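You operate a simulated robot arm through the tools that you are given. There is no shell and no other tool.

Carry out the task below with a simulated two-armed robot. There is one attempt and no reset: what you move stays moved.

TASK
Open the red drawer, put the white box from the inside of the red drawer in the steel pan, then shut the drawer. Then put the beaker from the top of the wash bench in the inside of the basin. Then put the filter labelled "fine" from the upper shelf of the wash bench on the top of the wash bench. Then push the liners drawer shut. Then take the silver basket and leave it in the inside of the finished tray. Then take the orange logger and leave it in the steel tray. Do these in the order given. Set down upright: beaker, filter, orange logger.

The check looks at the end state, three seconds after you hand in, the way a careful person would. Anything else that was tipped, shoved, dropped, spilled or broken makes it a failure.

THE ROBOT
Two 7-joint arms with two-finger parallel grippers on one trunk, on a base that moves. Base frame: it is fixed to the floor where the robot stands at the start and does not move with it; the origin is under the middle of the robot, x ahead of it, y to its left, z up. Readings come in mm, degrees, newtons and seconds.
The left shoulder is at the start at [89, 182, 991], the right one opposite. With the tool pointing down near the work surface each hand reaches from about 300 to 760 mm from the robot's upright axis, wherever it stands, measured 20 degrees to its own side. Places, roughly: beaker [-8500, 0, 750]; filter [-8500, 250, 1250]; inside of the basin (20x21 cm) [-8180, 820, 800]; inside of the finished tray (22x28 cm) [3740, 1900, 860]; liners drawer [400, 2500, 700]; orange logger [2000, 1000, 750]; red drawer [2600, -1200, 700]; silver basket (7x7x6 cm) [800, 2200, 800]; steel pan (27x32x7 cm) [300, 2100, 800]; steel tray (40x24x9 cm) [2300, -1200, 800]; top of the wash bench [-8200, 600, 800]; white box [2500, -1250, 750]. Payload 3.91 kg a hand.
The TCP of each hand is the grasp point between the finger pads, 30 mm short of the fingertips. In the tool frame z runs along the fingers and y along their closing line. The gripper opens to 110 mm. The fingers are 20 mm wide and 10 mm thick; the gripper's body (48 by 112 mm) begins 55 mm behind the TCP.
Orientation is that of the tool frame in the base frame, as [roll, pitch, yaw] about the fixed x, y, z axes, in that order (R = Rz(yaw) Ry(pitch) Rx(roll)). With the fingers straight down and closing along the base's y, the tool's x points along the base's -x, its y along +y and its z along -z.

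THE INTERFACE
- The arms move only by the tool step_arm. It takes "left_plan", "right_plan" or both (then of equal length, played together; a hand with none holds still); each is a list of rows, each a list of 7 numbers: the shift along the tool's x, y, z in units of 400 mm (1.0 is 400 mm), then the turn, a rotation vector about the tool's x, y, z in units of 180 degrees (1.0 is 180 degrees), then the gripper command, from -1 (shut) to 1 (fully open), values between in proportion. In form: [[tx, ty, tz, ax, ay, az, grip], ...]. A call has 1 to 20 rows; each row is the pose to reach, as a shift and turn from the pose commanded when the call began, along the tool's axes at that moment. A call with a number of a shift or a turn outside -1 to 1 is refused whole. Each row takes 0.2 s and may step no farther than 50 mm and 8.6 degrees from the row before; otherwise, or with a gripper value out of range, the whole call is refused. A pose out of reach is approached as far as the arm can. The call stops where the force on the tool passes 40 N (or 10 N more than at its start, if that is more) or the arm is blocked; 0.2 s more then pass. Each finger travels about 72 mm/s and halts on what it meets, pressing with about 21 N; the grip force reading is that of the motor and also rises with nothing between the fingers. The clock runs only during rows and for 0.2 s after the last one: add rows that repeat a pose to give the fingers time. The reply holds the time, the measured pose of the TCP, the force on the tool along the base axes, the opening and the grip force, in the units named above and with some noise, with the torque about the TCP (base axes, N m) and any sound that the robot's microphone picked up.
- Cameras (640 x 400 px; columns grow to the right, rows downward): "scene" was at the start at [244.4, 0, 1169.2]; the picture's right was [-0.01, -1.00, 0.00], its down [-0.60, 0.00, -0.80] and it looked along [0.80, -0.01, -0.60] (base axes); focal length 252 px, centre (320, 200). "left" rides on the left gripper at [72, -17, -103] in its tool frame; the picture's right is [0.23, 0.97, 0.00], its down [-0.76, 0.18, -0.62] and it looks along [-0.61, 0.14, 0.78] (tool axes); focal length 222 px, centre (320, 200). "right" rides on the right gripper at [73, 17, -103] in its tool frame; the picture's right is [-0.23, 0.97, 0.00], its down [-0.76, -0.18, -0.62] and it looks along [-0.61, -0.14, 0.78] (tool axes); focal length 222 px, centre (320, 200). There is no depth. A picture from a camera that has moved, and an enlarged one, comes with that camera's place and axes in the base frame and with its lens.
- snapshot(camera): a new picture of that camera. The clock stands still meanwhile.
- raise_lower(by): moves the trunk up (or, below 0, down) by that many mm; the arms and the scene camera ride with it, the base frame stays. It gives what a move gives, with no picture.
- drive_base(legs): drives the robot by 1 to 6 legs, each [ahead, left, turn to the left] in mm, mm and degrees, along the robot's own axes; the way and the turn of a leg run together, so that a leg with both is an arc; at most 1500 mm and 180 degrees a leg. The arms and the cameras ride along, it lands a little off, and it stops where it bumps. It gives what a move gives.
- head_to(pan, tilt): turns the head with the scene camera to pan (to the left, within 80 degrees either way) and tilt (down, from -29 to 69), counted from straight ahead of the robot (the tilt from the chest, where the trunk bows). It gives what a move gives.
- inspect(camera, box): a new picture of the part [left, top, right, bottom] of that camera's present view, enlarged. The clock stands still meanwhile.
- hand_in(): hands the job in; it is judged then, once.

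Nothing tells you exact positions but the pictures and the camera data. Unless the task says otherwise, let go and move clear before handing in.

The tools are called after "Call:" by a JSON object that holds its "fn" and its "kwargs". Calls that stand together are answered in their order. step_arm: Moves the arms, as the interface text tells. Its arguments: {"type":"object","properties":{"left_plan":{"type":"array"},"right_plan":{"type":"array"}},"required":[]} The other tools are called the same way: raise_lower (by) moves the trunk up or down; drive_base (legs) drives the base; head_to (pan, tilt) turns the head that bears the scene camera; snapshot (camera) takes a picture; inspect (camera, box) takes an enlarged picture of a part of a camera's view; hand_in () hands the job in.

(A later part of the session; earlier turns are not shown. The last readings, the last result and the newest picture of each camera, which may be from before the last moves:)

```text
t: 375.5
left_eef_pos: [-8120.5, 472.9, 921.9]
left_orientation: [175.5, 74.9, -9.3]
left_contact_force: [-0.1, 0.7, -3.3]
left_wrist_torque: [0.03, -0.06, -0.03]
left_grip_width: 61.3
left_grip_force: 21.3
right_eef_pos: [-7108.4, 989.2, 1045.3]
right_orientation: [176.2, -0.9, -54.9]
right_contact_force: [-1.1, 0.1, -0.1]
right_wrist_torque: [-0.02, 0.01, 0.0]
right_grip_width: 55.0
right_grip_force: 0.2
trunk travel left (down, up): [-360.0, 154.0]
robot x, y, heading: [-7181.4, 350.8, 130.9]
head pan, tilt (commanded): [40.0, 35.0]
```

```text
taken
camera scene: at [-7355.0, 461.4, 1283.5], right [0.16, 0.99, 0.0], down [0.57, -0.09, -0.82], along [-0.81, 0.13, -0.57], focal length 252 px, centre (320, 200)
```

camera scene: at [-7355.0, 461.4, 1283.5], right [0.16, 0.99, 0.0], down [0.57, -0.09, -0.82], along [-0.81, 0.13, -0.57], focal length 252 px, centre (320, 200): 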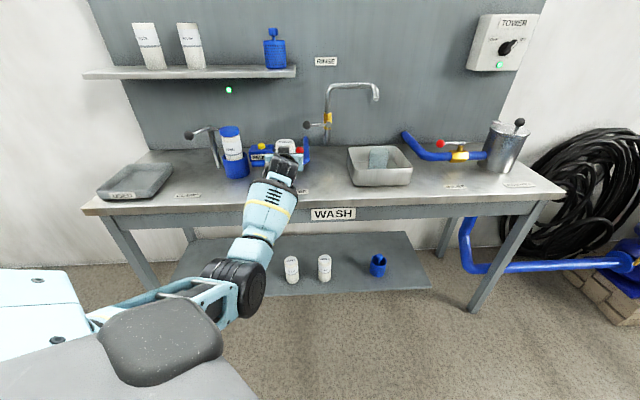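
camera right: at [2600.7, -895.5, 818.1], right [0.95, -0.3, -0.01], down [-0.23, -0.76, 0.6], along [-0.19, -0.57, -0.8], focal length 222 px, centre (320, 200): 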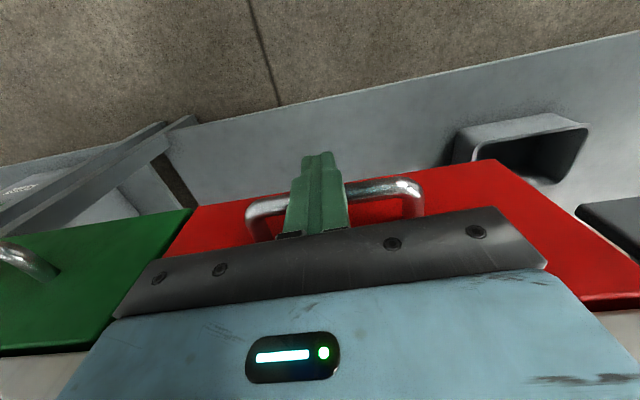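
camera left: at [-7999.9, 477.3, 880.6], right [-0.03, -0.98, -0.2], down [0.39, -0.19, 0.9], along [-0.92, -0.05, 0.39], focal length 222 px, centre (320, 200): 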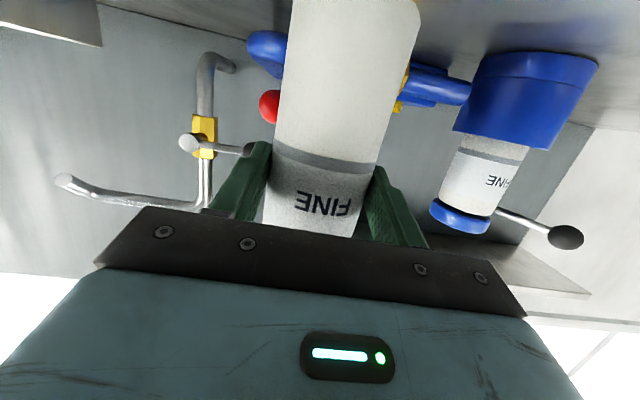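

No further slip. I lower further toward the bench top, then creep to contact.

Call:
{"fn": "step_arm", "kwargs": {"left_plan": [[0.0386, -0.0008, 0.0104, 0, 0, 0, -1], [0.0676, -0.0015, 0.0182, 0, 0, 0, -1], [0.082, -0.0018, 0.0221, 0, 0, 0, -1]]}}

Call:
{"fn": "inspect", "kwargs": {"camera": "scene", "box": [180, 110, 360, 250]}}

```text
t: 376.3
left_eef_pos: [-8120.0, 471.0, 890.1]
left_orientation: [175.7, 75.0, -9.2]
left_contact_force: [-1.2, 0.1, 1.4]
left_wrist_torque: [0.15, 0.06, 0.03]
left_grip_width: 61.2
left_grip_force: 20.7
right_eef_pos: [-7107.5, 989.2, 1045.2]
right_orientation: [176.1, -0.8, -55.0]
right_contact_force: [0.1, -0.7, -0.5]
right_wrist_torque: [-0.02, 0.0, 0.05]
right_grip_width: 55.0
right_grip_force: 0.0
trunk travel left (down, up): [-360.0, 154.0]
robot x, y, heading: [-7181.9, 350.3, 130.7]
head pan, tilt (commanded): [40.0, 35.0]
```

```text
2.86 times, centred on (270, 180) of scene
camera zoom: at [-7354.0, 461.2, 1283.7], right [0.16, 0.99, 0.0], down [0.57, -0.09, -0.82], along [-0.81, 0.13, -0.57], focal length 719 px, centre (463, 257)
```

zoom: 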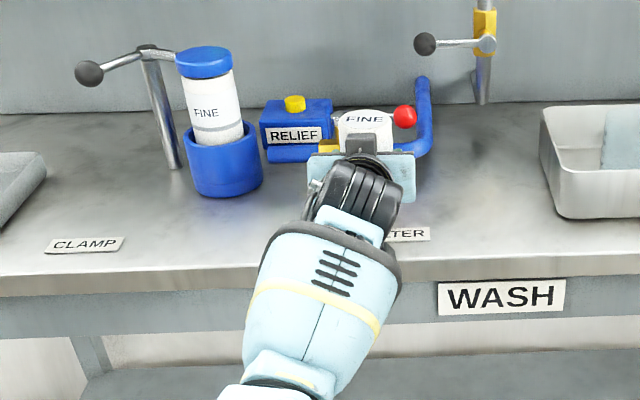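

Contact has just begun. I check the filter's uprightness with a zoom of the wrist camera before settling it.

Call:
{"fn": "inspect", "kwargs": {"camera": "left", "box": [200, 0, 500, 250]}}

```text
1.60 times, centred on (350, 125) of left
camera zoom: at [-7999.2, 476.1, 847.7], right [-0.03, -0.98, -0.2], down [0.39, -0.2, 0.9], along [-0.92, -0.05, 0.39], focal length 355 px, centre (272, 320)
```

zoom: 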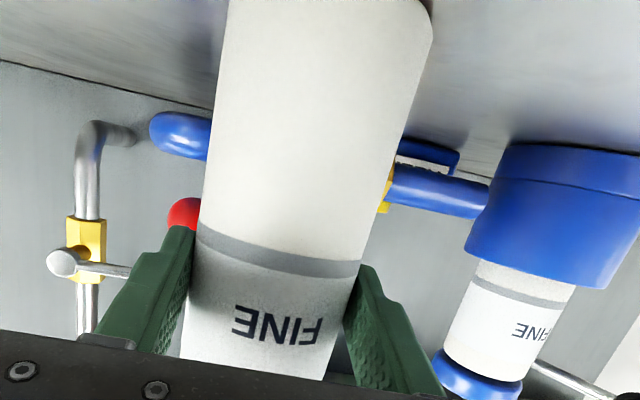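

The filter's edges converge on the vertical vanishing point, so it hangs upright. I lower the last millimetres.

Call:
{"fn": "step_arm", "kwargs": {"left_plan": [[0.005, 0, 0.0013, 0, 0, 0, -1], [0.0097, 0, 0.0026, 0, 0, 0, -1]]}}

```text
t: 376.9
left_eef_pos: [-8119.3, 469.7, 890.4]
left_orientation: [175.8, 75.4, -9.1]
left_contact_force: [-4.5, -0.5, 13.6]
left_wrist_torque: [0.32, 0.11, 0.12]
left_grip_width: 61.6
left_grip_force: 21.4
right_eef_pos: [-7106.7, 989.3, 1046.6]
right_orientation: [176.1, -0.8, -55.0]
right_contact_force: [0.4, -0.2, -0.3]
right_wrist_torque: [-0.01, 0.02, 0.03]
right_grip_width: 55.0
right_grip_force: 0.0
trunk travel left (down, up): [-360.0, 154.0]
robot x, y, heading: [-7182.3, 346.5, 130.9]
head pan, tilt (commanded): [40.0, 35.0]
```

It rests on the bench (14 N). I open the fingers and withdraw along the tool axis.

Call:
{"fn": "step_arm", "kwargs": {"left_plan": [[-0.004, 0, -0.001, 0, 0, 0, -0.6], [-0.004, 0, -0.001, 0, 0, 0, 0], [-0.004, 0, -0.001, 0, 0, 0, 0.5], [-0.004, 0, -0.001, 0, 0, 0, 0.9], [-0.004, 0, -0.001, 0, 0, 0, 0.9], [-0.004, 0, -0.04, 0, 0, 0, 0.9], [-0.004, 0, -0.1, 0, 0, 0, 0.9], [-0.004, 0, -0.18, 0, 0, 0, 0.9], [-0.004, 0, -0.26, 0, 0, 0, 0.9]]}}

Call:
{"fn": "snapshot", "kwargs": {"camera": "left"}}

Call:
{"fn": "snapshot", "kwargs": {"camera": "scene"}}

```text
t: 378.9
left_eef_pos: [-8021.5, 460.4, 911.3]
left_orientation: [175.4, 74.9, -9.3]
left_contact_force: [0.7, -0.2, 0.6]
left_wrist_torque: [-0.04, 0.0, 0.03]
left_grip_width: 104.3
left_grip_force: 0.1
right_eef_pos: [-7106.9, 988.7, 1045.8]
right_orientation: [176.1, -0.8, -54.9]
right_contact_force: [-0.2, -0.2, 0.1]
right_wrist_torque: [0.01, 0.01, -0.04]
right_grip_width: 54.9
right_grip_force: 0.1
trunk travel left (down, up): [-360.0, 154.0]
robot x, y, heading: [-7181.5, 348.6, 130.8]
head pan, tilt (commanded): [40.0, 35.0]
```

```text
taken
camera left: at [-7900.2, 464.7, 870.1], right [-0.03, -0.98, -0.2], down [0.39, -0.19, 0.9], along [-0.92, -0.05, 0.39], focal length 222 px, centre (320, 200)
```

left: 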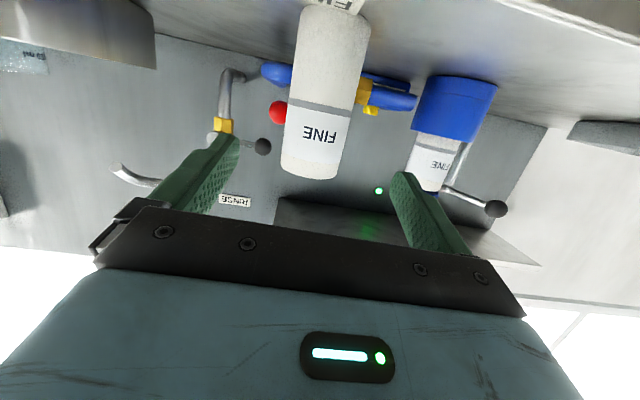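

```text
taken
camera scene: at [-7353.7, 461.3, 1283.7], right [0.16, 0.99, 0.0], down [0.57, -0.09, -0.82], along [-0.81, 0.13, -0.57], focal length 252 px, centre (320, 200)
```

scene: 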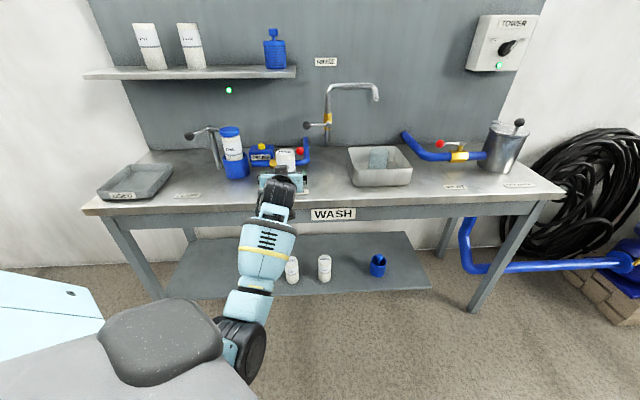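

FINE stands upright on the bench. I back away from the bench and verify both objects from a distance.

Call:
{"fn": "drive_base", "kwargs": {"legs": [[-200, -240, 0]]}}

Call:
{"fn": "inspect", "kwargs": {"camera": "scene", "box": [120, 60, 480, 260]}}

```text
t: 381.6
left_eef_pos: [-7707.2, 472.6, 910.6]
left_orientation: [175.5, 75.0, -9.7]
left_contact_force: [0.5, -0.3, 0.8]
left_wrist_torque: [0.0, 0.01, -0.02]
left_grip_width: 104.7
left_grip_force: 0.1
right_eef_pos: [-6791.1, 996.9, 1045.8]
right_orientation: [176.1, -0.7, -55.2]
right_contact_force: [1.4, 0.1, 0.3]
right_wrist_torque: [0.0, 0.0, 0.01]
right_grip_width: 54.8
right_grip_force: 0.1
trunk travel left (down, up): [-360.0, 154.0]
robot x, y, heading: [-6867.3, 358.3, 130.7]
head pan, tilt (commanded): [40.0, 35.0]
```

```text
1.78 times, centred on (300, 160) of scene
camera zoom: at [-7040.3, 470.1, 1283.6], right [0.17, 0.99, 0.0], down [0.57, -0.1, -0.82], along [-0.81, 0.14, -0.57], focal length 447 px, centre (356, 271)
```

zoom: 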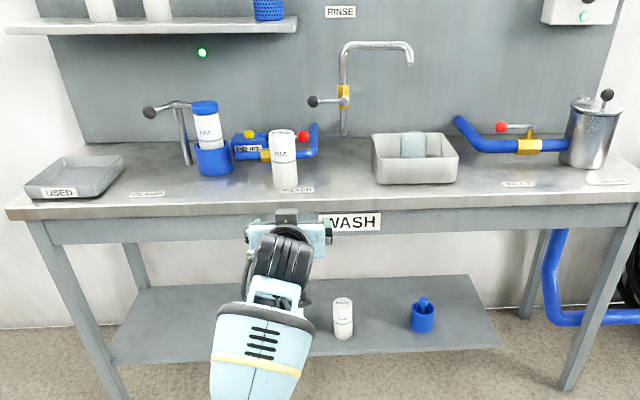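

Both are upright and in place: beaker in the basin, FINE on the bench top. Next is the liners drawer on the far side of the pan bench. I raise the left hand for travel and turn to head back east.

Call:
{"fn": "step_arm", "kwargs": {"left_plan": [[-0.0966, 0.002, -0.026, 0, 0, 0, 0], [-0.1931, 0.0042, -0.052, 0, 0, 0, 0], [-0.2897, 0.0062, -0.078, 0, 0, 0, 0], [-0.3862, 0.0083, -0.104, 0, 0, 0, 0], [-0.4828, 0.0104, -0.1299, 0, 0, 0, 0]]}}

Call:
{"fn": "drive_base", "kwargs": {"legs": [[0, 0, -130.7], [0, -1100, 0], [0, -1100, 0]]}}

Call:
{"fn": "head_to", "kwargs": {"pan": 0, "tilt": 15}}

Call:
{"fn": "snapshot", "kwargs": {"camera": "scene"}}

```text
t: 382.9
left_eef_pos: [-7708.8, 470.9, 1112.5]
left_orientation: [175.4, 74.9, -9.8]
left_contact_force: [0.5, -0.7, 0.2]
left_wrist_torque: [-0.04, -0.03, -0.02]
left_grip_width: 54.9
left_grip_force: 0.0
right_eef_pos: [-6791.7, 997.2, 1045.4]
right_orientation: [176.1, -0.8, -55.2]
right_contact_force: [0.6, -0.1, -0.6]
right_wrist_torque: [0.01, 0.0, 0.0]
right_grip_width: 55.0
right_grip_force: 0.1
trunk travel left (down, up): [-360.0, 154.0]
robot x, y, heading: [-6870.8, 355.9, 130.5]
head pan, tilt (commanded): [40.0, 35.0]
```

```text
t: 408.0
left_eef_pos: [-6327.5, -1338.3, 1112.6]
left_orientation: [175.4, 74.9, -144.2]
left_contact_force: [-0.1, 0.5, 0.2]
left_wrist_torque: [0.01, 0.0, -0.02]
left_grip_width: 55.1
left_grip_force: 0.1
right_eef_pos: [-6596.1, -2361.2, 1045.8]
right_orientation: [176.1, -0.9, 170.3]
right_contact_force: [0.3, 0.2, -0.4]
right_wrist_torque: [-0.02, 0.02, 0.03]
right_grip_width: 55.0
right_grip_force: 0.2
trunk travel left (down, up): [-360.0, 154.0]
robot x, y, heading: [-6999.5, -1858.4, -4.3]
head pan, tilt (commanded): [40.0, 35.0]
```

```text
t: 409.0
left_eef_pos: [-6326.8, -1337.2, 1112.7]
left_orientation: [175.5, 74.9, -144.1]
left_contact_force: [-0.8, 0.7, 0.1]
left_wrist_torque: [0.02, -0.03, 0.0]
left_grip_width: 55.1
left_grip_force: 0.1
right_eef_pos: [-6594.5, -2361.1, 1045.8]
right_orientation: [176.1, -0.8, 170.2]
right_contact_force: [0.2, 0.2, 0.2]
right_wrist_torque: [0.0, 0.0, -0.03]
right_grip_width: 54.8
right_grip_force: 0.1
trunk travel left (down, up): [-360.0, 154.0]
robot x, y, heading: [-6995.5, -1857.0, -4.3]
head pan, tilt (commanded): [0.0, 15.0]
```

```text
taken
camera scene: at [-6778.1, -1872.7, 1315.5], right [-0.07, -1.0, 0.0], down [-0.26, 0.02, -0.97], along [0.96, -0.07, -0.26], focal length 252 px, centre (320, 200)
```

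scene: 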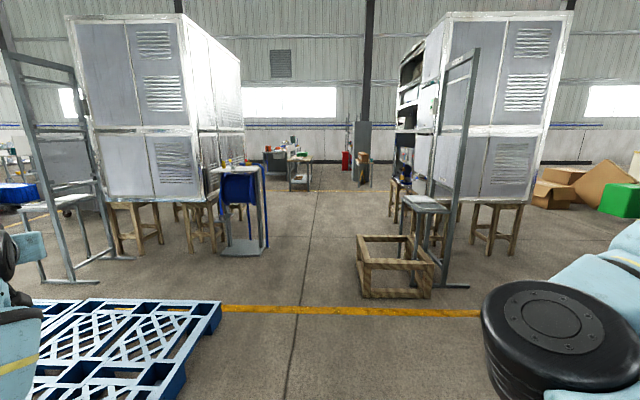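

The passage between hose reel and crate lies ahead, centred near y≈-1865. I straighten up and drive through.

Call:
{"fn": "drive_base", "kwargs": {"legs": [[0, 0, 4.3], [1450, 0, 0]]}}

Call:
{"fn": "snapshot", "kwargs": {"camera": "scene"}}

```text
t: 416.8
left_eef_pos: [-4902.1, -1264.2, 1112.0]
left_orientation: [175.4, 75.0, -139.1]
left_contact_force: [0.6, 0.5, -0.5]
left_wrist_torque: [-0.02, 0.0, 0.0]
left_grip_width: 55.2
left_grip_force: 0.1
right_eef_pos: [-5078.5, -2306.2, 1046.8]
right_orientation: [176.1, -0.7, 175.4]
right_contact_force: [-0.5, 0.1, -0.9]
right_wrist_torque: [-0.01, -0.05, 0.0]
right_grip_width: 55.1
right_grip_force: 0.0
trunk travel left (down, up): [-360.0, 154.0]
robot x, y, heading: [-5530.2, -1845.4, 0.9]
head pan, tilt (commanded): [0.0, 15.0]
```

```text
taken
camera scene: at [-5304.2, -1836.2, 1315.6], right [0.02, -1.0, 0.0], down [-0.26, 0.0, -0.97], along [0.97, 0.02, -0.26], focal length 252 px, centre (320, 200)
```

scene: 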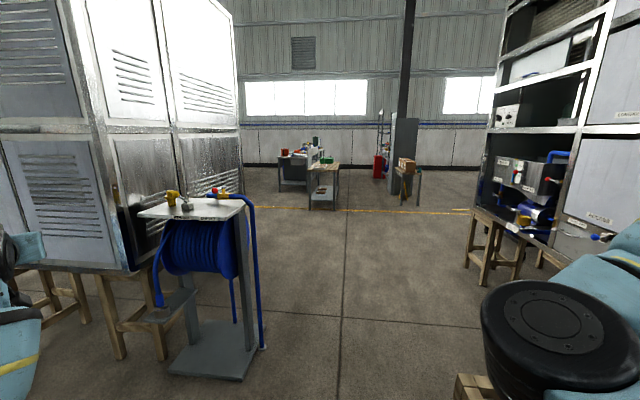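

The hose reel's valve knob (z≈1060) would be under my left hand's path, so I bring the left hand inward first.

Call:
{"fn": "step_arm", "kwargs": {"left_plan": [[0.0139, -0.0858, -0.0586, 0, 0, 0, 0], [0.0278, -0.1716, -0.1173, 0, 0, 0, 0], [0.0416, -0.2574, -0.1759, 0, 0, 0, 0], [0.0555, -0.3433, -0.2345, 0, 0, 0, 0], [0.0694, -0.4291, -0.2931, 0, 0, 0, 0], [0.0833, -0.5149, -0.3518, 0, 0, 0, 0], [0.0971, -0.6007, -0.4104, 0, 0, 0, 0], [0.111, -0.6865, -0.469, 0, 0, 0, 0]]}}

Call:
{"fn": "snapshot", "kwargs": {"camera": "scene"}}

```text
t: 418.6
left_eef_pos: [-4843.3, -1588.3, 1111.7]
left_orientation: [174.3, 75.1, -139.7]
left_contact_force: [-0.6, -0.9, -0.9]
left_wrist_torque: [0.03, 0.04, -0.01]
left_grip_width: 54.9
left_grip_force: 0.1
right_eef_pos: [-5078.2, -2307.4, 1045.8]
right_orientation: [176.1, -0.8, 175.3]
right_contact_force: [0.0, -1.0, 0.2]
right_wrist_torque: [0.0, -0.07, -0.01]
right_grip_width: 55.1
right_grip_force: 0.1
trunk travel left (down, up): [-360.0, 154.0]
robot x, y, heading: [-5523.7, -1840.0, 1.1]
head pan, tilt (commanded): [0.0, 15.0]
```

```text
taken
camera scene: at [-5304.3, -1836.7, 1315.6], right [0.02, -1.0, 0.0], down [-0.26, 0.0, -0.97], along [0.97, 0.02, -0.26], focal length 252 px, centre (320, 200)
```

scene: 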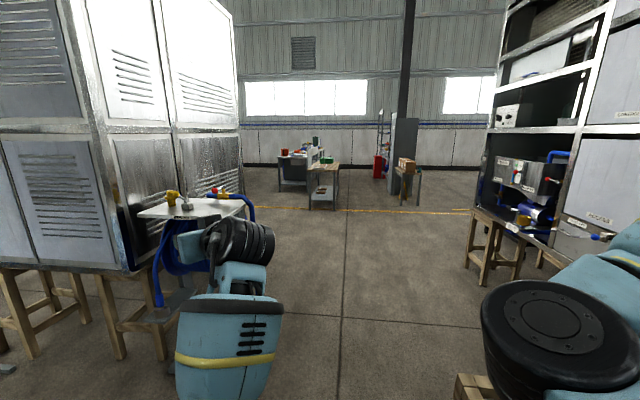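

The left hand is now clear of the reel. I continue through the gap and on to the open floor.

Call:
{"fn": "drive_base", "kwargs": {"legs": [[0, -20, -1.1], [1450, 0, 0], [1450, 0, 0], [700, 0, 0]]}}

Call:
{"fn": "head_to", "kwargs": {"pan": 30, "tilt": 15}}

Call:
{"fn": "snapshot", "kwargs": {"camera": "scene"}}

```text
t: 436.5
left_eef_pos: [-1244.0, -1570.4, 1112.5]
left_orientation: [174.4, 75.2, -139.9]
left_contact_force: [1.1, 0.5, 0.3]
left_wrist_torque: [-0.03, 0.02, -0.04]
left_grip_width: 55.2
left_grip_force: 0.0
right_eef_pos: [-1483.2, -2290.4, 1046.0]
right_orientation: [176.1, -0.9, 175.1]
right_contact_force: [0.3, 0.0, -0.1]
right_wrist_torque: [0.03, 0.0, -0.01]
right_grip_width: 55.3
right_grip_force: 0.1
trunk travel left (down, up): [-360.0, 154.0]
robot x, y, heading: [-1925.8, -1822.2, 0.7]
head pan, tilt (commanded): [0.0, 15.0]
```

```text
t: 437.5
left_eef_pos: [-1243.6, -1569.0, 1112.4]
left_orientation: [174.1, 75.2, -140.0]
left_contact_force: [-0.3, -0.5, 0.6]
left_wrist_torque: [0.01, 0.03, 0.03]
left_grip_width: 54.9
left_grip_force: 0.0
right_eef_pos: [-1481.0, -2288.3, 1047.2]
right_orientation: [176.1, -0.8, 175.1]
right_contact_force: [0.4, -0.8, 0.0]
right_wrist_torque: [0.0, -0.01, 0.0]
right_grip_width: 55.0
right_grip_force: 0.0
trunk travel left (down, up): [-360.0, 154.0]
robot x, y, heading: [-1924.1, -1818.4, 0.7]
head pan, tilt (commanded): [30.0, 15.0]
```

```text
taken
camera scene: at [-1718.4, -1770.8, 1315.6], right [0.51, -0.86, 0.0], down [-0.22, -0.13, -0.97], along [0.83, 0.49, -0.26], focal length 252 px, centre (320, 200)
```

scene: 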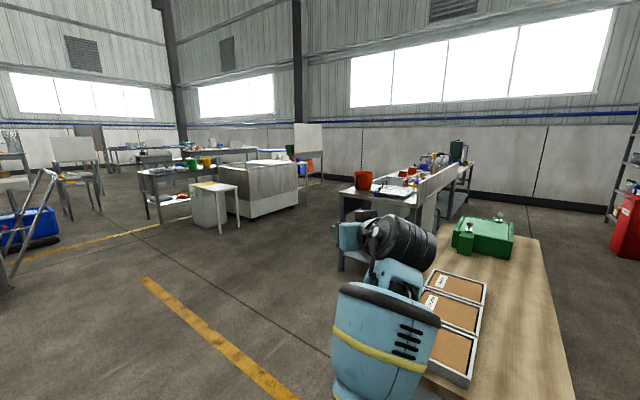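

The pan bench is ahead-left past the tank. I strafe left across the open floor and then head for the bench's left end.

Call:
{"fn": "drive_base", "kwargs": {"legs": [[0, 1450, 0], [0, 350, -0.7], [1400, 800, 0]]}}

Call:
{"fn": "head_to", "kwargs": {"pan": 60, "tilt": 25}}

Call:
{"fn": "snapshot", "kwargs": {"camera": "scene"}}

```text
refused: leg 3 is longer than a leg can be; nothing moved
```

```text
t: 438.4
left_eef_pos: [-1243.2, -1569.7, 1111.6]
left_orientation: [174.2, 75.1, -140.0]
left_contact_force: [-0.9, 0.6, -0.6]
left_wrist_torque: [-0.01, 0.02, -0.01]
left_grip_width: 55.0
left_grip_force: 0.0
right_eef_pos: [-1482.4, -2288.9, 1046.0]
right_orientation: [176.1, -0.8, 175.0]
right_contact_force: [0.7, -0.2, 0.5]
right_wrist_torque: [-0.01, 0.04, 0.0]
right_grip_width: 55.0
right_grip_force: 0.0
trunk travel left (down, up): [-360.0, 154.0]
robot x, y, heading: [-1926.6, -1820.7, 0.9]
head pan, tilt (commanded): [60.0, 25.0]
```

```text
taken
camera scene: at [-1753.7, -1738.1, 1299.4], right [0.87, -0.49, 0.0], down [-0.21, -0.37, -0.91], along [0.44, 0.79, -0.42], focal length 252 px, centre (320, 200)
```

scene: 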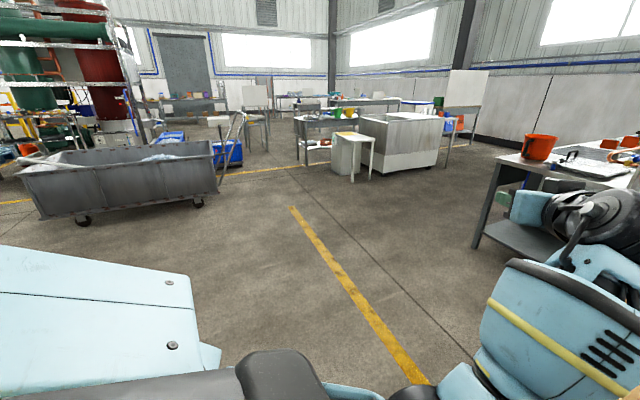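

I redo the drive with shorter legs.

Call:
{"fn": "drive_base", "kwargs": {"legs": [[0, 1450, -0.9], [1150, 800, 0], [300, 400, 90]]}}

Call:
{"fn": "head_to", "kwargs": {"pan": 0, "tilt": 25}}

Call:
{"fn": "snapshot", "kwargs": {"camera": "scene"}}

```text
t: 462.1
left_eef_pos: [-1091.1, 1552.5, 1112.5]
left_orientation: [173.3, 75.3, -50.9]
left_contact_force: [0.9, 0.5, 1.1]
left_wrist_torque: [0.01, 0.02, 0.04]
left_grip_width: 55.0
left_grip_force: 0.1
right_eef_pos: [-372.1, 1312.7, 1043.7]
right_orientation: [175.8, -0.7, -95.0]
right_contact_force: [-0.3, -0.6, -0.5]
right_wrist_torque: [0.01, 0.0, 0.0]
right_grip_width: 55.0
right_grip_force: 0.2
trunk travel left (down, up): [-360.0, 154.0]
robot x, y, heading: [-843.2, 871.8, 90.9]
head pan, tilt (commanded): [60.0, 25.0]
stopped in leg 3: the robot was blocked; the commanded pose is now the measured one
```

```text
t: 463.4
left_eef_pos: [-1090.9, 1551.8, 1113.3]
left_orientation: [173.0, 75.4, -51.1]
left_contact_force: [0.0, -0.1, 0.0]
left_wrist_torque: [0.0, -0.03, -0.05]
left_grip_width: 55.2
left_grip_force: 0.0
right_eef_pos: [-372.1, 1312.8, 1042.9]
right_orientation: [175.6, -0.8, -94.9]
right_contact_force: [0.1, 0.2, -0.5]
right_wrist_torque: [-0.02, 0.03, 0.03]
right_grip_width: 55.0
right_grip_force: 0.0
trunk travel left (down, up): [-360.0, 154.0]
robot x, y, heading: [-844.9, 867.1, 90.8]
head pan, tilt (commanded): [0.0, 25.0]
```

```text
taken
camera scene: at [-843.6, 1091.1, 1299.3], right [1.0, 0.01, -0.01], down [0.0, -0.42, -0.91], along [-0.02, 0.91, -0.42], focal length 252 px, centre (320, 200)
```

scene: 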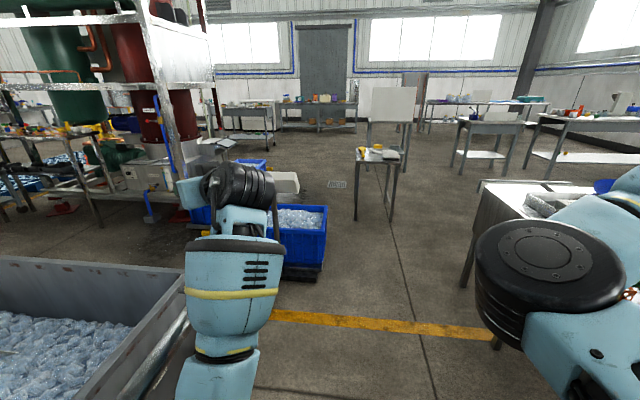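

The last leg ended early as blocked. I look to the left and down to see what I am touching.

Call:
{"fn": "head_to", "kwargs": {"pan": 60, "tilt": 45}}

Call:
{"fn": "snapshot", "kwargs": {"camera": "scene"}}

Call:
{"fn": "head_to", "kwargs": {"pan": -60, "tilt": 45}}

Call:
{"fn": "snapshot", "kwargs": {"camera": "scene"}}

```text
t: 464.7
left_eef_pos: [-1091.7, 1551.4, 1113.0]
left_orientation: [173.1, 75.3, -51.2]
left_contact_force: [-0.2, 0.3, -0.5]
left_wrist_torque: [-0.02, 0.02, 0.04]
left_grip_width: 54.9
left_grip_force: 0.0
right_eef_pos: [-373.1, 1312.7, 1042.4]
right_orientation: [175.7, -0.8, -94.9]
right_contact_force: [0.0, -1.1, -1.0]
right_wrist_torque: [0.01, 0.0, -0.01]
right_grip_width: 55.1
right_grip_force: 0.1
trunk travel left (down, up): [-360.0, 154.0]
robot x, y, heading: [-845.9, 871.3, 91.0]
head pan, tilt (commanded): [60.0, 45.0]
```

```text
taken
camera scene: at [-913.4, 1038.8, 1269.2], right [0.49, 0.87, 0.0], down [0.61, -0.35, -0.71], along [-0.62, 0.35, -0.7], focal length 252 px, centre (320, 200)
```

scene: 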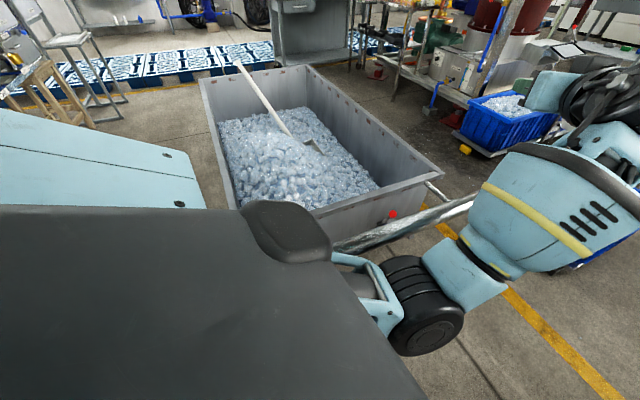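

```text
t: 466.7
left_eef_pos: [-1090.8, 1551.6, 1113.7]
left_orientation: [173.1, 75.3, -51.0]
left_contact_force: [0.1, -1.0, -0.2]
left_wrist_torque: [0.0, -0.03, -0.02]
left_grip_width: 55.1
left_grip_force: 0.0
right_eef_pos: [-372.2, 1312.0, 1042.4]
right_orientation: [175.8, -0.7, -94.9]
right_contact_force: [-0.7, -0.7, 0.0]
right_wrist_torque: [0.01, -0.01, -0.02]
right_grip_width: 55.0
right_grip_force: 0.1
trunk travel left (down, up): [-360.0, 154.0]
robot x, y, heading: [-845.5, 871.2, 90.8]
head pan, tilt (commanded): [-60.0, 45.0]
```

```text
taken
camera scene: at [-772.6, 1040.6, 1268.3], right [0.51, -0.86, 0.0], down [-0.61, -0.36, -0.7], along [0.6, 0.36, -0.71], focal length 252 px, centre (320, 200)
```

scene: 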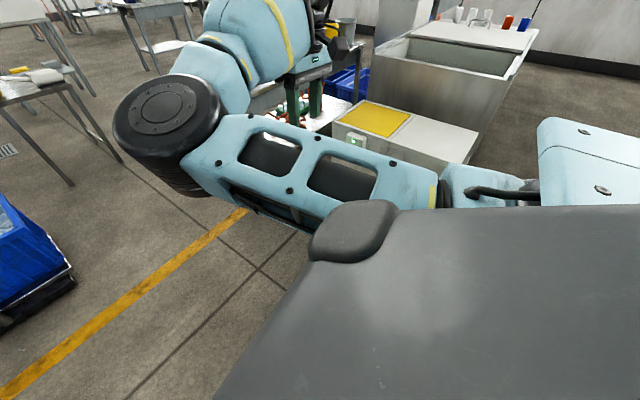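

My left elbow is up against the trolley's handlebar. I move straight away from it to the right.

Call:
{"fn": "drive_base", "kwargs": {"legs": [[0, -350, 0]]}}

Call:
{"fn": "head_to", "kwargs": {"pan": 60, "tilt": 35}}

Call:
{"fn": "snapshot", "kwargs": {"camera": "scene"}}

```text
t: 470.3
left_eef_pos: [-758.7, 1556.3, 1111.0]
left_orientation: [174.2, 75.1, -49.9]
left_contact_force: [0.1, -0.5, -0.2]
left_wrist_torque: [-0.02, -0.02, 0.02]
left_grip_width: 54.8
left_grip_force: 0.1
right_eef_pos: [-38.4, 1320.4, 1046.5]
right_orientation: [176.2, -0.8, -94.7]
right_contact_force: [-0.1, -0.5, -0.3]
right_wrist_torque: [-0.02, 0.01, -0.02]
right_grip_width: 55.2
right_grip_force: 0.0
trunk travel left (down, up): [-360.0, 154.0]
robot x, y, heading: [-507.2, 873.9, 90.9]
head pan, tilt (commanded): [-60.0, 45.0]
```

```text
t: 472.3
left_eef_pos: [-757.6, 1556.3, 1110.5]
left_orientation: [174.0, 75.1, -49.9]
left_contact_force: [-0.2, 1.1, 0.3]
left_wrist_torque: [0.03, -0.02, -0.01]
left_grip_width: 54.9
left_grip_force: 0.1
right_eef_pos: [-38.4, 1320.2, 1045.3]
right_orientation: [176.0, -0.8, -94.7]
right_contact_force: [0.1, 1.2, 0.4]
right_wrist_torque: [0.0, 0.01, 0.02]
right_grip_width: 54.9
right_grip_force: 0.1
trunk travel left (down, up): [-360.0, 154.0]
robot x, y, heading: [-506.0, 874.0, 91.0]
head pan, tilt (commanded): [60.0, 35.0]
```

```text
taken
camera scene: at [-585.0, 1047.2, 1283.6], right [0.48, 0.87, 0.0], down [0.5, -0.28, -0.82], along [-0.72, 0.4, -0.57], focal length 252 px, centre (320, 200)
```

scene: 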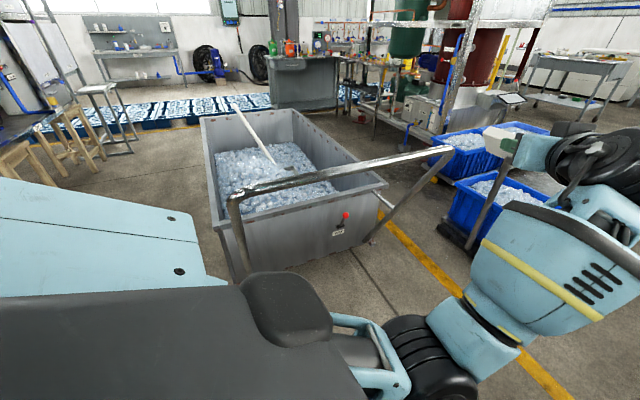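

The trolley itself seems not to have moved (its corner is where it was before). I look toward the bench's left end and the area behind it.

Call:
{"fn": "drive_base", "kwargs": {"legs": [[500, -30, 0]]}}

Call:
{"fn": "head_to", "kwargs": {"pan": -12, "tilt": 22}}

Call:
{"fn": "snapshot", "kwargs": {"camera": "scene"}}

```text
t: 475.2
left_eef_pos: [-736.4, 2056.3, 1110.7]
left_orientation: [174.1, 75.1, -49.9]
left_contact_force: [0.9, 0.1, 0.0]
left_wrist_torque: [-0.02, 0.01, -0.02]
left_grip_width: 55.0
left_grip_force: 0.1
right_eef_pos: [-17.1, 1821.0, 1044.9]
right_orientation: [176.0, -0.8, -94.8]
right_contact_force: [0.5, -0.3, 0.0]
right_wrist_torque: [-0.03, 0.02, 0.01]
right_grip_width: 54.9
right_grip_force: 0.0
trunk travel left (down, up): [-360.0, 154.0]
robot x, y, heading: [-484.4, 1374.2, 91.0]
head pan, tilt (commanded): [60.0, 35.0]
```

```text
t: 476.7
left_eef_pos: [-737.0, 2056.4, 1111.9]
left_orientation: [174.0, 75.2, -49.9]
left_contact_force: [0.4, -0.3, -0.3]
left_wrist_torque: [-0.04, -0.02, 0.0]
left_grip_width: 54.9
left_grip_force: 0.0
right_eef_pos: [-17.2, 1821.2, 1046.3]
right_orientation: [176.2, -0.8, -94.8]
right_contact_force: [-0.4, 0.8, 0.0]
right_wrist_torque: [0.0, 0.04, 0.05]
right_grip_width: 55.0
right_grip_force: 0.0
trunk travel left (down, up): [-360.0, 154.0]
robot x, y, heading: [-484.5, 1374.5, 91.0]
head pan, tilt (commanded): [-12.0, 22.0]
```

```text
taken
camera scene: at [-469.1, 1596.1, 1304.2], right [0.98, -0.19, 0.0], down [-0.07, -0.37, -0.93], along [0.18, 0.91, -0.37], focal length 252 px, centre (320, 200)
```

scene: 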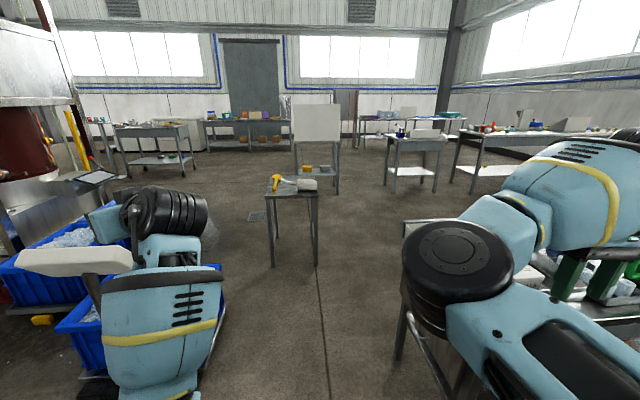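

The corridor beside the bench is free (ice crates at x≤-790). I drive up alongside the bench's left end, keeping hands above everything.

Call:
{"fn": "drive_base", "kwargs": {"legs": [[1060, -130, 0]]}}

Call:
{"fn": "head_to", "kwargs": {"pan": -45, "tilt": 35}}

Call:
{"fn": "snapshot", "kwargs": {"camera": "scene"}}

```text
t: 482.2
left_eef_pos: [-606.5, 3132.4, 1111.8]
left_orientation: [174.1, 75.1, -50.8]
left_contact_force: [0.8, 1.0, 0.7]
left_wrist_torque: [-0.02, -0.05, -0.01]
left_grip_width: 55.1
left_grip_force: 0.0
right_eef_pos: [110.4, 2883.8, 1046.4]
right_orientation: [176.1, -0.9, -95.7]
right_contact_force: [0.4, -0.1, 0.0]
right_wrist_torque: [-0.03, -0.04, -0.03]
right_grip_width: 55.2
right_grip_force: 0.1
trunk travel left (down, up): [-360.0, 154.0]
robot x, y, heading: [-361.9, 2448.3, 89.9]
head pan, tilt (commanded): [-12.0, 22.0]
```

```text
t: 483.2
left_eef_pos: [-606.9, 3133.5, 1111.2]
left_orientation: [174.0, 75.1, -50.8]
left_contact_force: [0.8, -0.1, 0.7]
left_wrist_torque: [0.03, 0.01, -0.01]
left_grip_width: 54.9
left_grip_force: 0.1
right_eef_pos: [110.2, 2884.5, 1045.8]
right_orientation: [176.1, -0.8, -95.8]
right_contact_force: [-0.2, 0.0, -0.3]
right_wrist_torque: [0.01, 0.0, -0.02]
right_grip_width: 55.1
right_grip_force: 0.1
trunk travel left (down, up): [-360.0, 154.0]
robot x, y, heading: [-363.5, 2448.9, 90.0]
head pan, tilt (commanded): [-45.0, 35.0]
```

```text
taken
camera scene: at [-303.0, 2639.3, 1283.6], right [0.71, -0.71, 0.0], down [-0.4, -0.41, -0.82], along [0.58, 0.58, -0.57], focal length 252 px, centre (320, 200)
```

scene: 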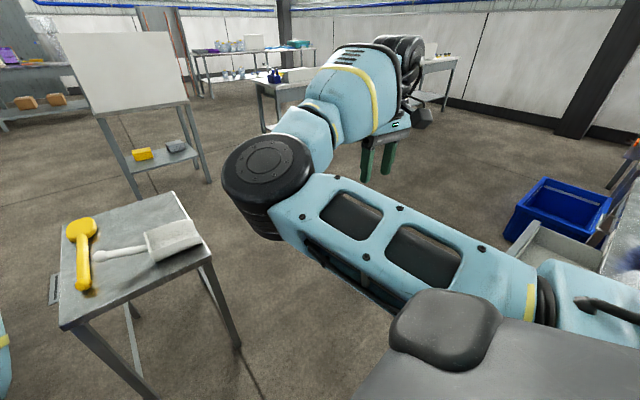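

The area behind the bench is open; a small table stands at [-169..-520, 3325+]. I turn right to face along the bench's back edge and look at the drawer.

Call:
{"fn": "drive_base", "kwargs": {"legs": [[0, 0, -90]]}}

Call:
{"fn": "head_to", "kwargs": {"pan": 0, "tilt": 35}}

Call:
{"fn": "snapshot", "kwargs": {"camera": "scene"}}

```text
t: 487.4
left_eef_pos: [318.4, 2698.0, 1110.9]
left_orientation: [173.9, 75.1, -140.2]
left_contact_force: [-0.2, 0.1, -0.2]
left_wrist_torque: [0.01, -0.01, 0.01]
left_grip_width: 54.8
left_grip_force: 0.1
right_eef_pos: [80.2, 1978.7, 1045.7]
right_orientation: [176.1, -0.8, 174.8]
right_contact_force: [-0.7, 0.2, 0.6]
right_wrist_torque: [0.01, 0.01, -0.01]
right_grip_width: 54.8
right_grip_force: 0.1
trunk travel left (down, up): [-360.0, 154.0]
robot x, y, heading: [-359.7, 2448.5, 0.6]
head pan, tilt (commanded): [-45.0, 35.0]
```

```text
t: 488.5
left_eef_pos: [319.7, 2698.3, 1112.1]
left_orientation: [174.0, 75.1, -140.2]
left_contact_force: [0.3, 0.1, 0.2]
left_wrist_torque: [0.01, 0.02, -0.02]
left_grip_width: 55.0
left_grip_force: 0.1
right_eef_pos: [78.8, 1977.6, 1044.7]
right_orientation: [176.1, -0.8, 174.9]
right_contact_force: [-0.2, -0.3, 0.3]
right_wrist_torque: [-0.01, 0.02, 0.02]
right_grip_width: 54.8
right_grip_force: 0.0
trunk travel left (down, up): [-360.0, 154.0]
robot x, y, heading: [-362.2, 2449.2, 0.5]
head pan, tilt (commanded): [0.0, 35.0]
```

```text
taken
camera scene: at [-148.1, 2450.4, 1283.6], right [0.01, -1.0, 0.0], down [-0.57, -0.01, -0.82], along [0.82, 0.01, -0.57], focal length 252 px, centre (320, 200)
```

scene: 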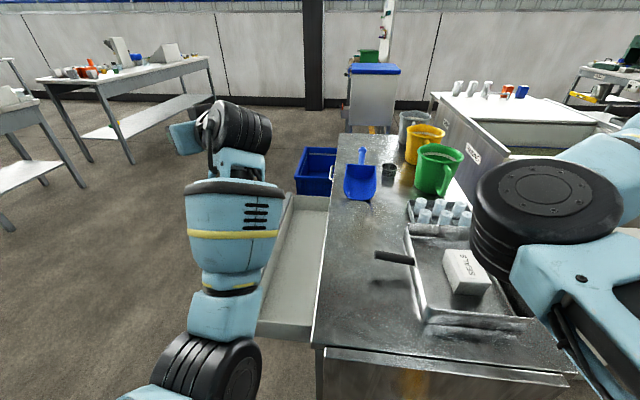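

I can see the drawer standing open along the bench's back edge, the pan with the SEALS box, and the small silver basket near [765, 2184]. I zoom in on the drawer.

Call:
{"fn": "inspect", "kwargs": {"camera": "scene", "box": [240, 130, 420, 360]}}

```text
1.74 times, centred on (330, 245) of scene
camera zoom: at [-148.1, 2450.4, 1283.6], right [0.01, -1.0, 0.0], down [-0.57, -0.01, -0.82], along [0.82, 0.01, -0.57], focal length 438 px, centre (303, 122)
```

zoom: 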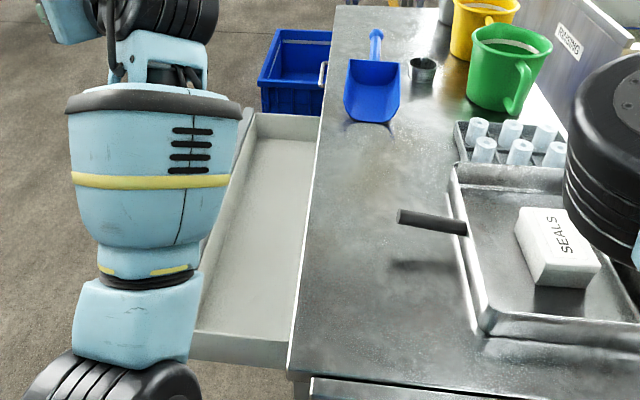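

I turn the left hand to point forward and down at 45°, fingers closed, above the outside of the drawer front.

Call:
{"fn": "step_arm", "kwargs": {"left_plan": [[0.0364, -0.0084, 0.0181, 0.0323, 0.0222, 0.0172, -1], [0.0727, -0.0169, 0.0363, 0.0646, 0.0443, 0.0344, -1], [0.1091, -0.0253, 0.0544, 0.0969, 0.0665, 0.0516, -1], [0.1454, -0.0337, 0.0726, 0.1291, 0.0887, 0.0689, -1], [0.1818, -0.0421, 0.0907, 0.1614, 0.1109, 0.0861, -1], [0.2181, -0.0506, 0.1089, 0.1937, 0.133, 0.1033, -1], [0.2545, -0.059, 0.127, 0.226, 0.1552, 0.1205, -1], [0.2545, -0.059, 0.127, 0.226, 0.1552, 0.1205, -1]]}}

Call:
{"fn": "snapshot", "kwargs": {"camera": "scene"}}

Call:
{"fn": "snapshot", "kwargs": {"camera": "left"}}

```text
t: 490.3
left_eef_pos: [348.7, 2697.8, 1000.4]
left_orientation: [-179.9, 45.0, 179.9]
left_contact_force: [0.1, 0.1, 0.4]
left_wrist_torque: [0.01, -0.01, 0.0]
left_grip_width: 0.0
left_grip_force: 21.3
right_eef_pos: [79.3, 1978.2, 1046.4]
right_orientation: [176.1, -0.8, 174.9]
right_contact_force: [-0.2, 0.2, 0.3]
right_wrist_torque: [-0.02, 0.02, 0.03]
right_grip_width: 54.7
right_grip_force: 0.0
trunk travel left (down, up): [-360.0, 154.0]
robot x, y, heading: [-364.5, 2446.3, 0.5]
head pan, tilt (commanded): [0.0, 35.0]
```

```text
taken
camera scene: at [-148.3, 2450.2, 1283.6], right [0.01, -1.0, 0.0], down [-0.57, -0.01, -0.82], along [0.82, 0.01, -0.57], focal length 252 px, centre (320, 200)
```

scene: 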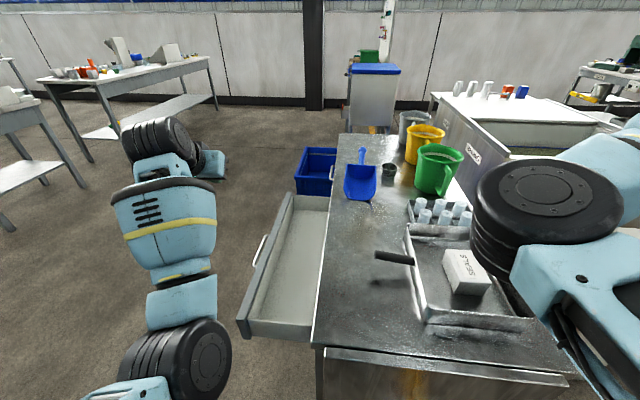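

```text
taken
camera left: at [225.7, 2681.3, 1023.8], right [-0.16, 0.97, -0.16], down [0.1, 0.18, 0.98], along [0.98, 0.14, -0.12], focal length 222 px, centre (320, 200)
```

left: 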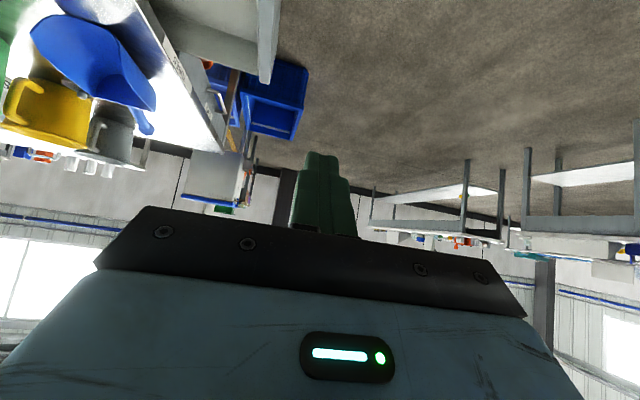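

Now the whole drawer is visible: front panel from about [164, 2639] to [682, 2603] with a handle near [413, 2653, 700]. I roll the hand a quarter turn so its thin side faces the drawer.

Call:
{"fn": "step_arm", "kwargs": {"left_plan": [[0, 0, 0, 0, 0, 0.0455, -1], [0, 0, 0, 0, 0, 0.0909, -1], [0, 0, 0, 0, 0, 0.1364, -1], [0, 0, 0, 0, 0, 0.1818, -1], [0, 0, 0, 0, 0, 0.2273, -1], [0, 0, 0, 0, 0, 0.2727, -1], [0, 0, 0, 0, 0, 0.3182, -1], [0, 0, 0, 0, 0, 0.3636, -1], [0, 0, 0, 0, 0, 0.4091, -1], [0, 0, 0, 0, 0, 0.4545, -1], [0, 0, 0, 0, 0, 0.5, -1]]}}

Call:
{"fn": "snapshot", "kwargs": {"camera": "scene"}}

```text
t: 492.7
left_eef_pos: [349.8, 2699.5, 999.1]
left_orientation: [134.9, -0.1, 89.9]
left_contact_force: [-0.6, -0.2, -0.3]
left_wrist_torque: [-0.02, 0.02, -0.02]
left_grip_width: 0.1
left_grip_force: 20.9
right_eef_pos: [79.6, 1979.1, 1046.1]
right_orientation: [176.2, -0.8, 174.9]
right_contact_force: [-0.3, 0.4, 0.8]
right_wrist_torque: [-0.01, 0.0, 0.04]
right_grip_width: 54.9
right_grip_force: 0.0
trunk travel left (down, up): [-360.0, 154.0]
robot x, y, heading: [-358.6, 2447.6, 0.5]
head pan, tilt (commanded): [0.0, 35.0]
```

```text
taken
camera scene: at [-148.1, 2450.6, 1283.6], right [0.01, -1.0, 0.0], down [-0.57, -0.01, -0.82], along [0.82, 0.01, -0.57], focal length 252 px, centre (320, 200)
```

scene: 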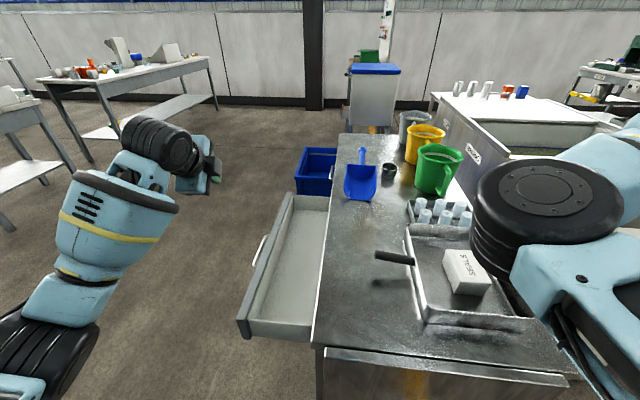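

The hand rolled fine and the elbow even swung outward. I lower the closed fingers beside the drawer's handle.

Call:
{"fn": "step_arm", "kwargs": {"left_plan": [[0.0031, -0.0495, 0.076, 0, 0, 0, -1], [0.0063, -0.099, 0.152, 0, 0, 0, -1], [0.0094, -0.1485, 0.228, 0, 0, 0, -1], [0.0125, -0.198, 0.304, 0, 0, 0, -1], [0.0156, -0.2475, 0.38, 0, 0, 0, -1], [0.0188, -0.297, 0.456, 0, 0, 0, -1], [0.0219, -0.3465, 0.532, 0, 0, 0, -1], [0.025, -0.396, 0.608, 0, 0, 0, -1]]}}

Call:
{"fn": "snapshot", "kwargs": {"camera": "scene"}}

Call:
{"fn": "snapshot", "kwargs": {"camera": "left"}}

```text
t: 494.5
left_eef_pos: [409.6, 2708.9, 716.8]
left_orientation: [134.9, 0.0, 89.9]
left_contact_force: [-0.1, 0.1, 0.0]
left_wrist_torque: [0.0, 0.01, 0.04]
left_grip_width: 0.1
left_grip_force: 20.9
right_eef_pos: [79.5, 1978.3, 1046.1]
right_orientation: [176.1, -0.8, 174.9]
right_contact_force: [0.6, 0.1, -0.1]
right_wrist_torque: [-0.01, -0.01, -0.04]
right_grip_width: 55.1
right_grip_force: 0.1
trunk travel left (down, up): [-360.0, 154.0]
robot x, y, heading: [-360.0, 2444.0, 0.6]
head pan, tilt (commanded): [0.0, 35.0]
```

```text
taken
camera scene: at [-147.7, 2450.3, 1283.5], right [0.01, -1.0, 0.0], down [-0.57, -0.01, -0.82], along [0.82, 0.01, -0.57], focal length 252 px, centre (320, 200)
```

scene: 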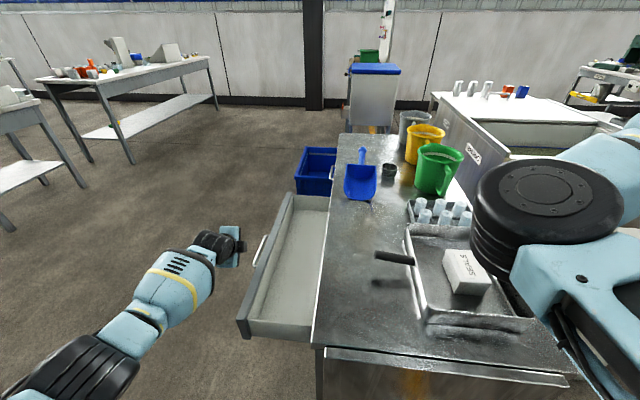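

```text
taken
camera left: at [325.7, 2781.1, 778.9], right [0.69, 0.23, 0.69], down [-0.32, -0.76, 0.57], along [0.65, -0.61, -0.45], focal length 222 px, centre (320, 200)
```

left: 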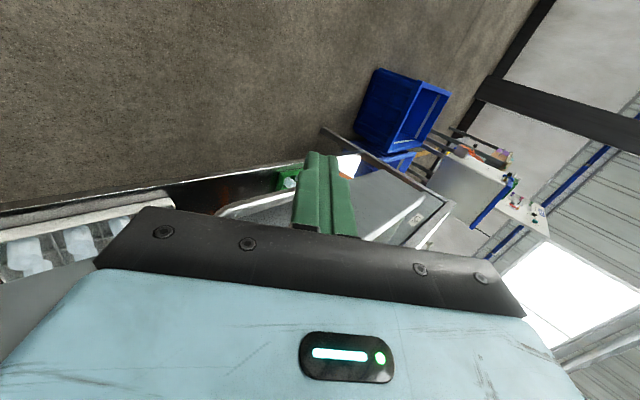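

The closed fingers are just outside the handle. I push toward the bench in small steps; the force limit will stop me at the end.

Call:
{"fn": "step_arm", "kwargs": {"left_plan": [[-0.03, -0.0017, -0.0017, 0, 0, 0, -1], [-0.06, -0.0034, -0.0034, 0, 0, 0, -1], [-0.09, -0.0051, -0.0051, 0, 0, 0, -1], [-0.12, -0.0068, -0.0068, 0, 0, 0, -1], [-0.15, -0.0085, -0.0085, 0, 0, 0, -1], [-0.18, -0.0102, -0.0102, 0, 0, 0, -1], [-0.21, -0.0119, -0.0119, 0, 0, 0, -1], [-0.24, -0.0136, -0.0136, 0, 0, 0, -1], [-0.27, -0.0153, -0.0153, 0, 0, 0, -1], [-0.3, -0.017, -0.017, 0, 0, 0, -1], [-0.33, -0.0187, -0.0187, 0, 0, 0, -1], [-0.36, -0.0204, -0.0204, 0, 0, 0, -1], [-0.39, -0.0221, -0.0221, 0, 0, 0, -1], [-0.42, -0.0238, -0.0238, 0, 0, 0, -1], [-0.45, -0.0255, -0.0255, 0, 0, 0, -1], [-0.48, -0.0272, -0.0272, 0, 0, 0, -1], [-0.51, -0.0289, -0.0289, 0, 0, 0, -1]]}}

Call:
{"fn": "snapshot", "kwargs": {"camera": "scene"}}

```text
t: 498.1
left_eef_pos: [393.9, 2504.8, 715.9]
left_orientation: [134.9, 0.0, 90.0]
left_contact_force: [-0.9, -0.5, -0.5]
left_wrist_torque: [0.01, -0.03, 0.03]
left_grip_width: 0.1
left_grip_force: 20.8
right_eef_pos: [78.8, 1976.9, 1045.7]
right_orientation: [176.1, -0.9, 174.9]
right_contact_force: [-0.2, 0.5, 0.5]
right_wrist_torque: [0.05, -0.03, -0.02]
right_grip_width: 54.9
right_grip_force: 0.0
trunk travel left (down, up): [-360.0, 154.0]
robot x, y, heading: [-365.0, 2448.6, 0.7]
head pan, tilt (commanded): [0.0, 35.0]
```

```text
taken
camera scene: at [-148.1, 2450.1, 1283.6], right [0.01, -1.0, 0.0], down [-0.57, -0.01, -0.82], along [0.82, 0.01, -0.57], focal length 252 px, centre (320, 200)
```

scene: 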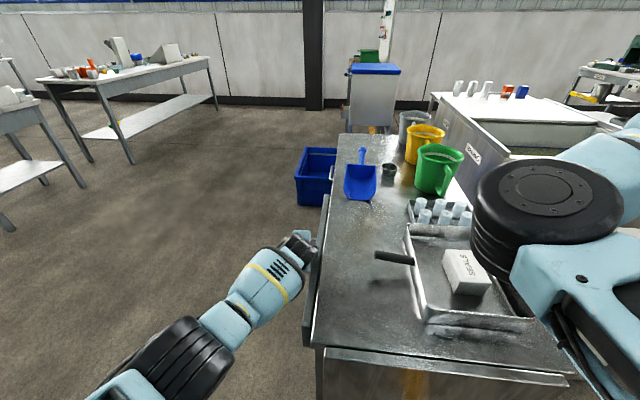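

The drawer is nearly in. I continue with smaller steps until it stops.

Call:
{"fn": "step_arm", "kwargs": {"left_plan": [[-0.0125, -0.0007, -0.0007, 0, 0, 0, -1], [-0.025, -0.0014, -0.0014, 0, 0, 0, -1], [-0.0375, -0.0021, -0.0021, 0, 0, 0, -1], [-0.05, -0.0028, -0.0028, 0, 0, 0, -1], [-0.0625, -0.0035, -0.0035, 0, 0, 0, -1], [-0.075, -0.0042, -0.0042, 0, 0, 0, -1], [-0.0875, -0.0049, -0.0049, 0, 0, 0, -1], [-0.1, -0.0056, -0.0056, 0, 0, 0, -1]]}}

Call:
{"fn": "inspect", "kwargs": {"camera": "scene", "box": [220, 170, 420, 370]}}

```text
t: 499.4
left_eef_pos: [393.9, 2495.7, 714.4]
left_orientation: [135.1, -0.9, 91.0]
left_contact_force: [0.6, 9.7, 2.5]
left_wrist_torque: [-0.55, 0.27, -0.59]
left_grip_width: 0.0
left_grip_force: 21.4
right_eef_pos: [80.7, 1979.9, 1045.0]
right_orientation: [176.0, -0.8, 175.1]
right_contact_force: [0.0, -1.0, 0.1]
right_wrist_torque: [0.07, 0.04, -0.01]
right_grip_width: 55.1
right_grip_force: 0.1
trunk travel left (down, up): [-360.0, 154.0]
robot x, y, heading: [-365.8, 2447.3, 1.0]
head pan, tilt (commanded): [0.0, 35.0]
stopped in row 6 (left hand): the force on the tool passed its limit at 44 N (the readings are from after the stop); the commanded pose is now the measured one
```

```text
2.00 times, centred on (320, 270) of scene
camera zoom: at [-148.5, 2451.2, 1283.6], right [0.01, -1.0, 0.0], down [-0.57, -0.01, -0.82], along [0.82, 0.01, -0.57], focal length 503 px, centre (320, 60)
```

zoom: 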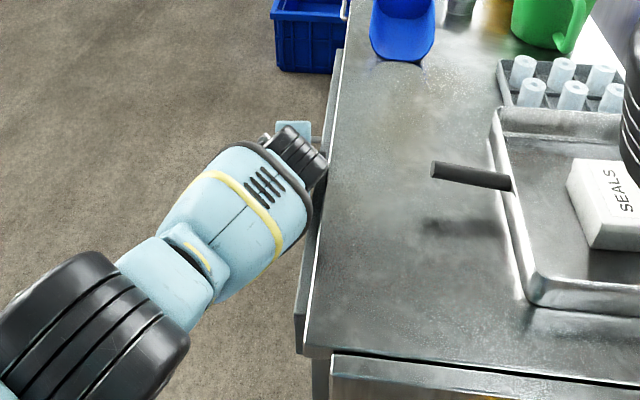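

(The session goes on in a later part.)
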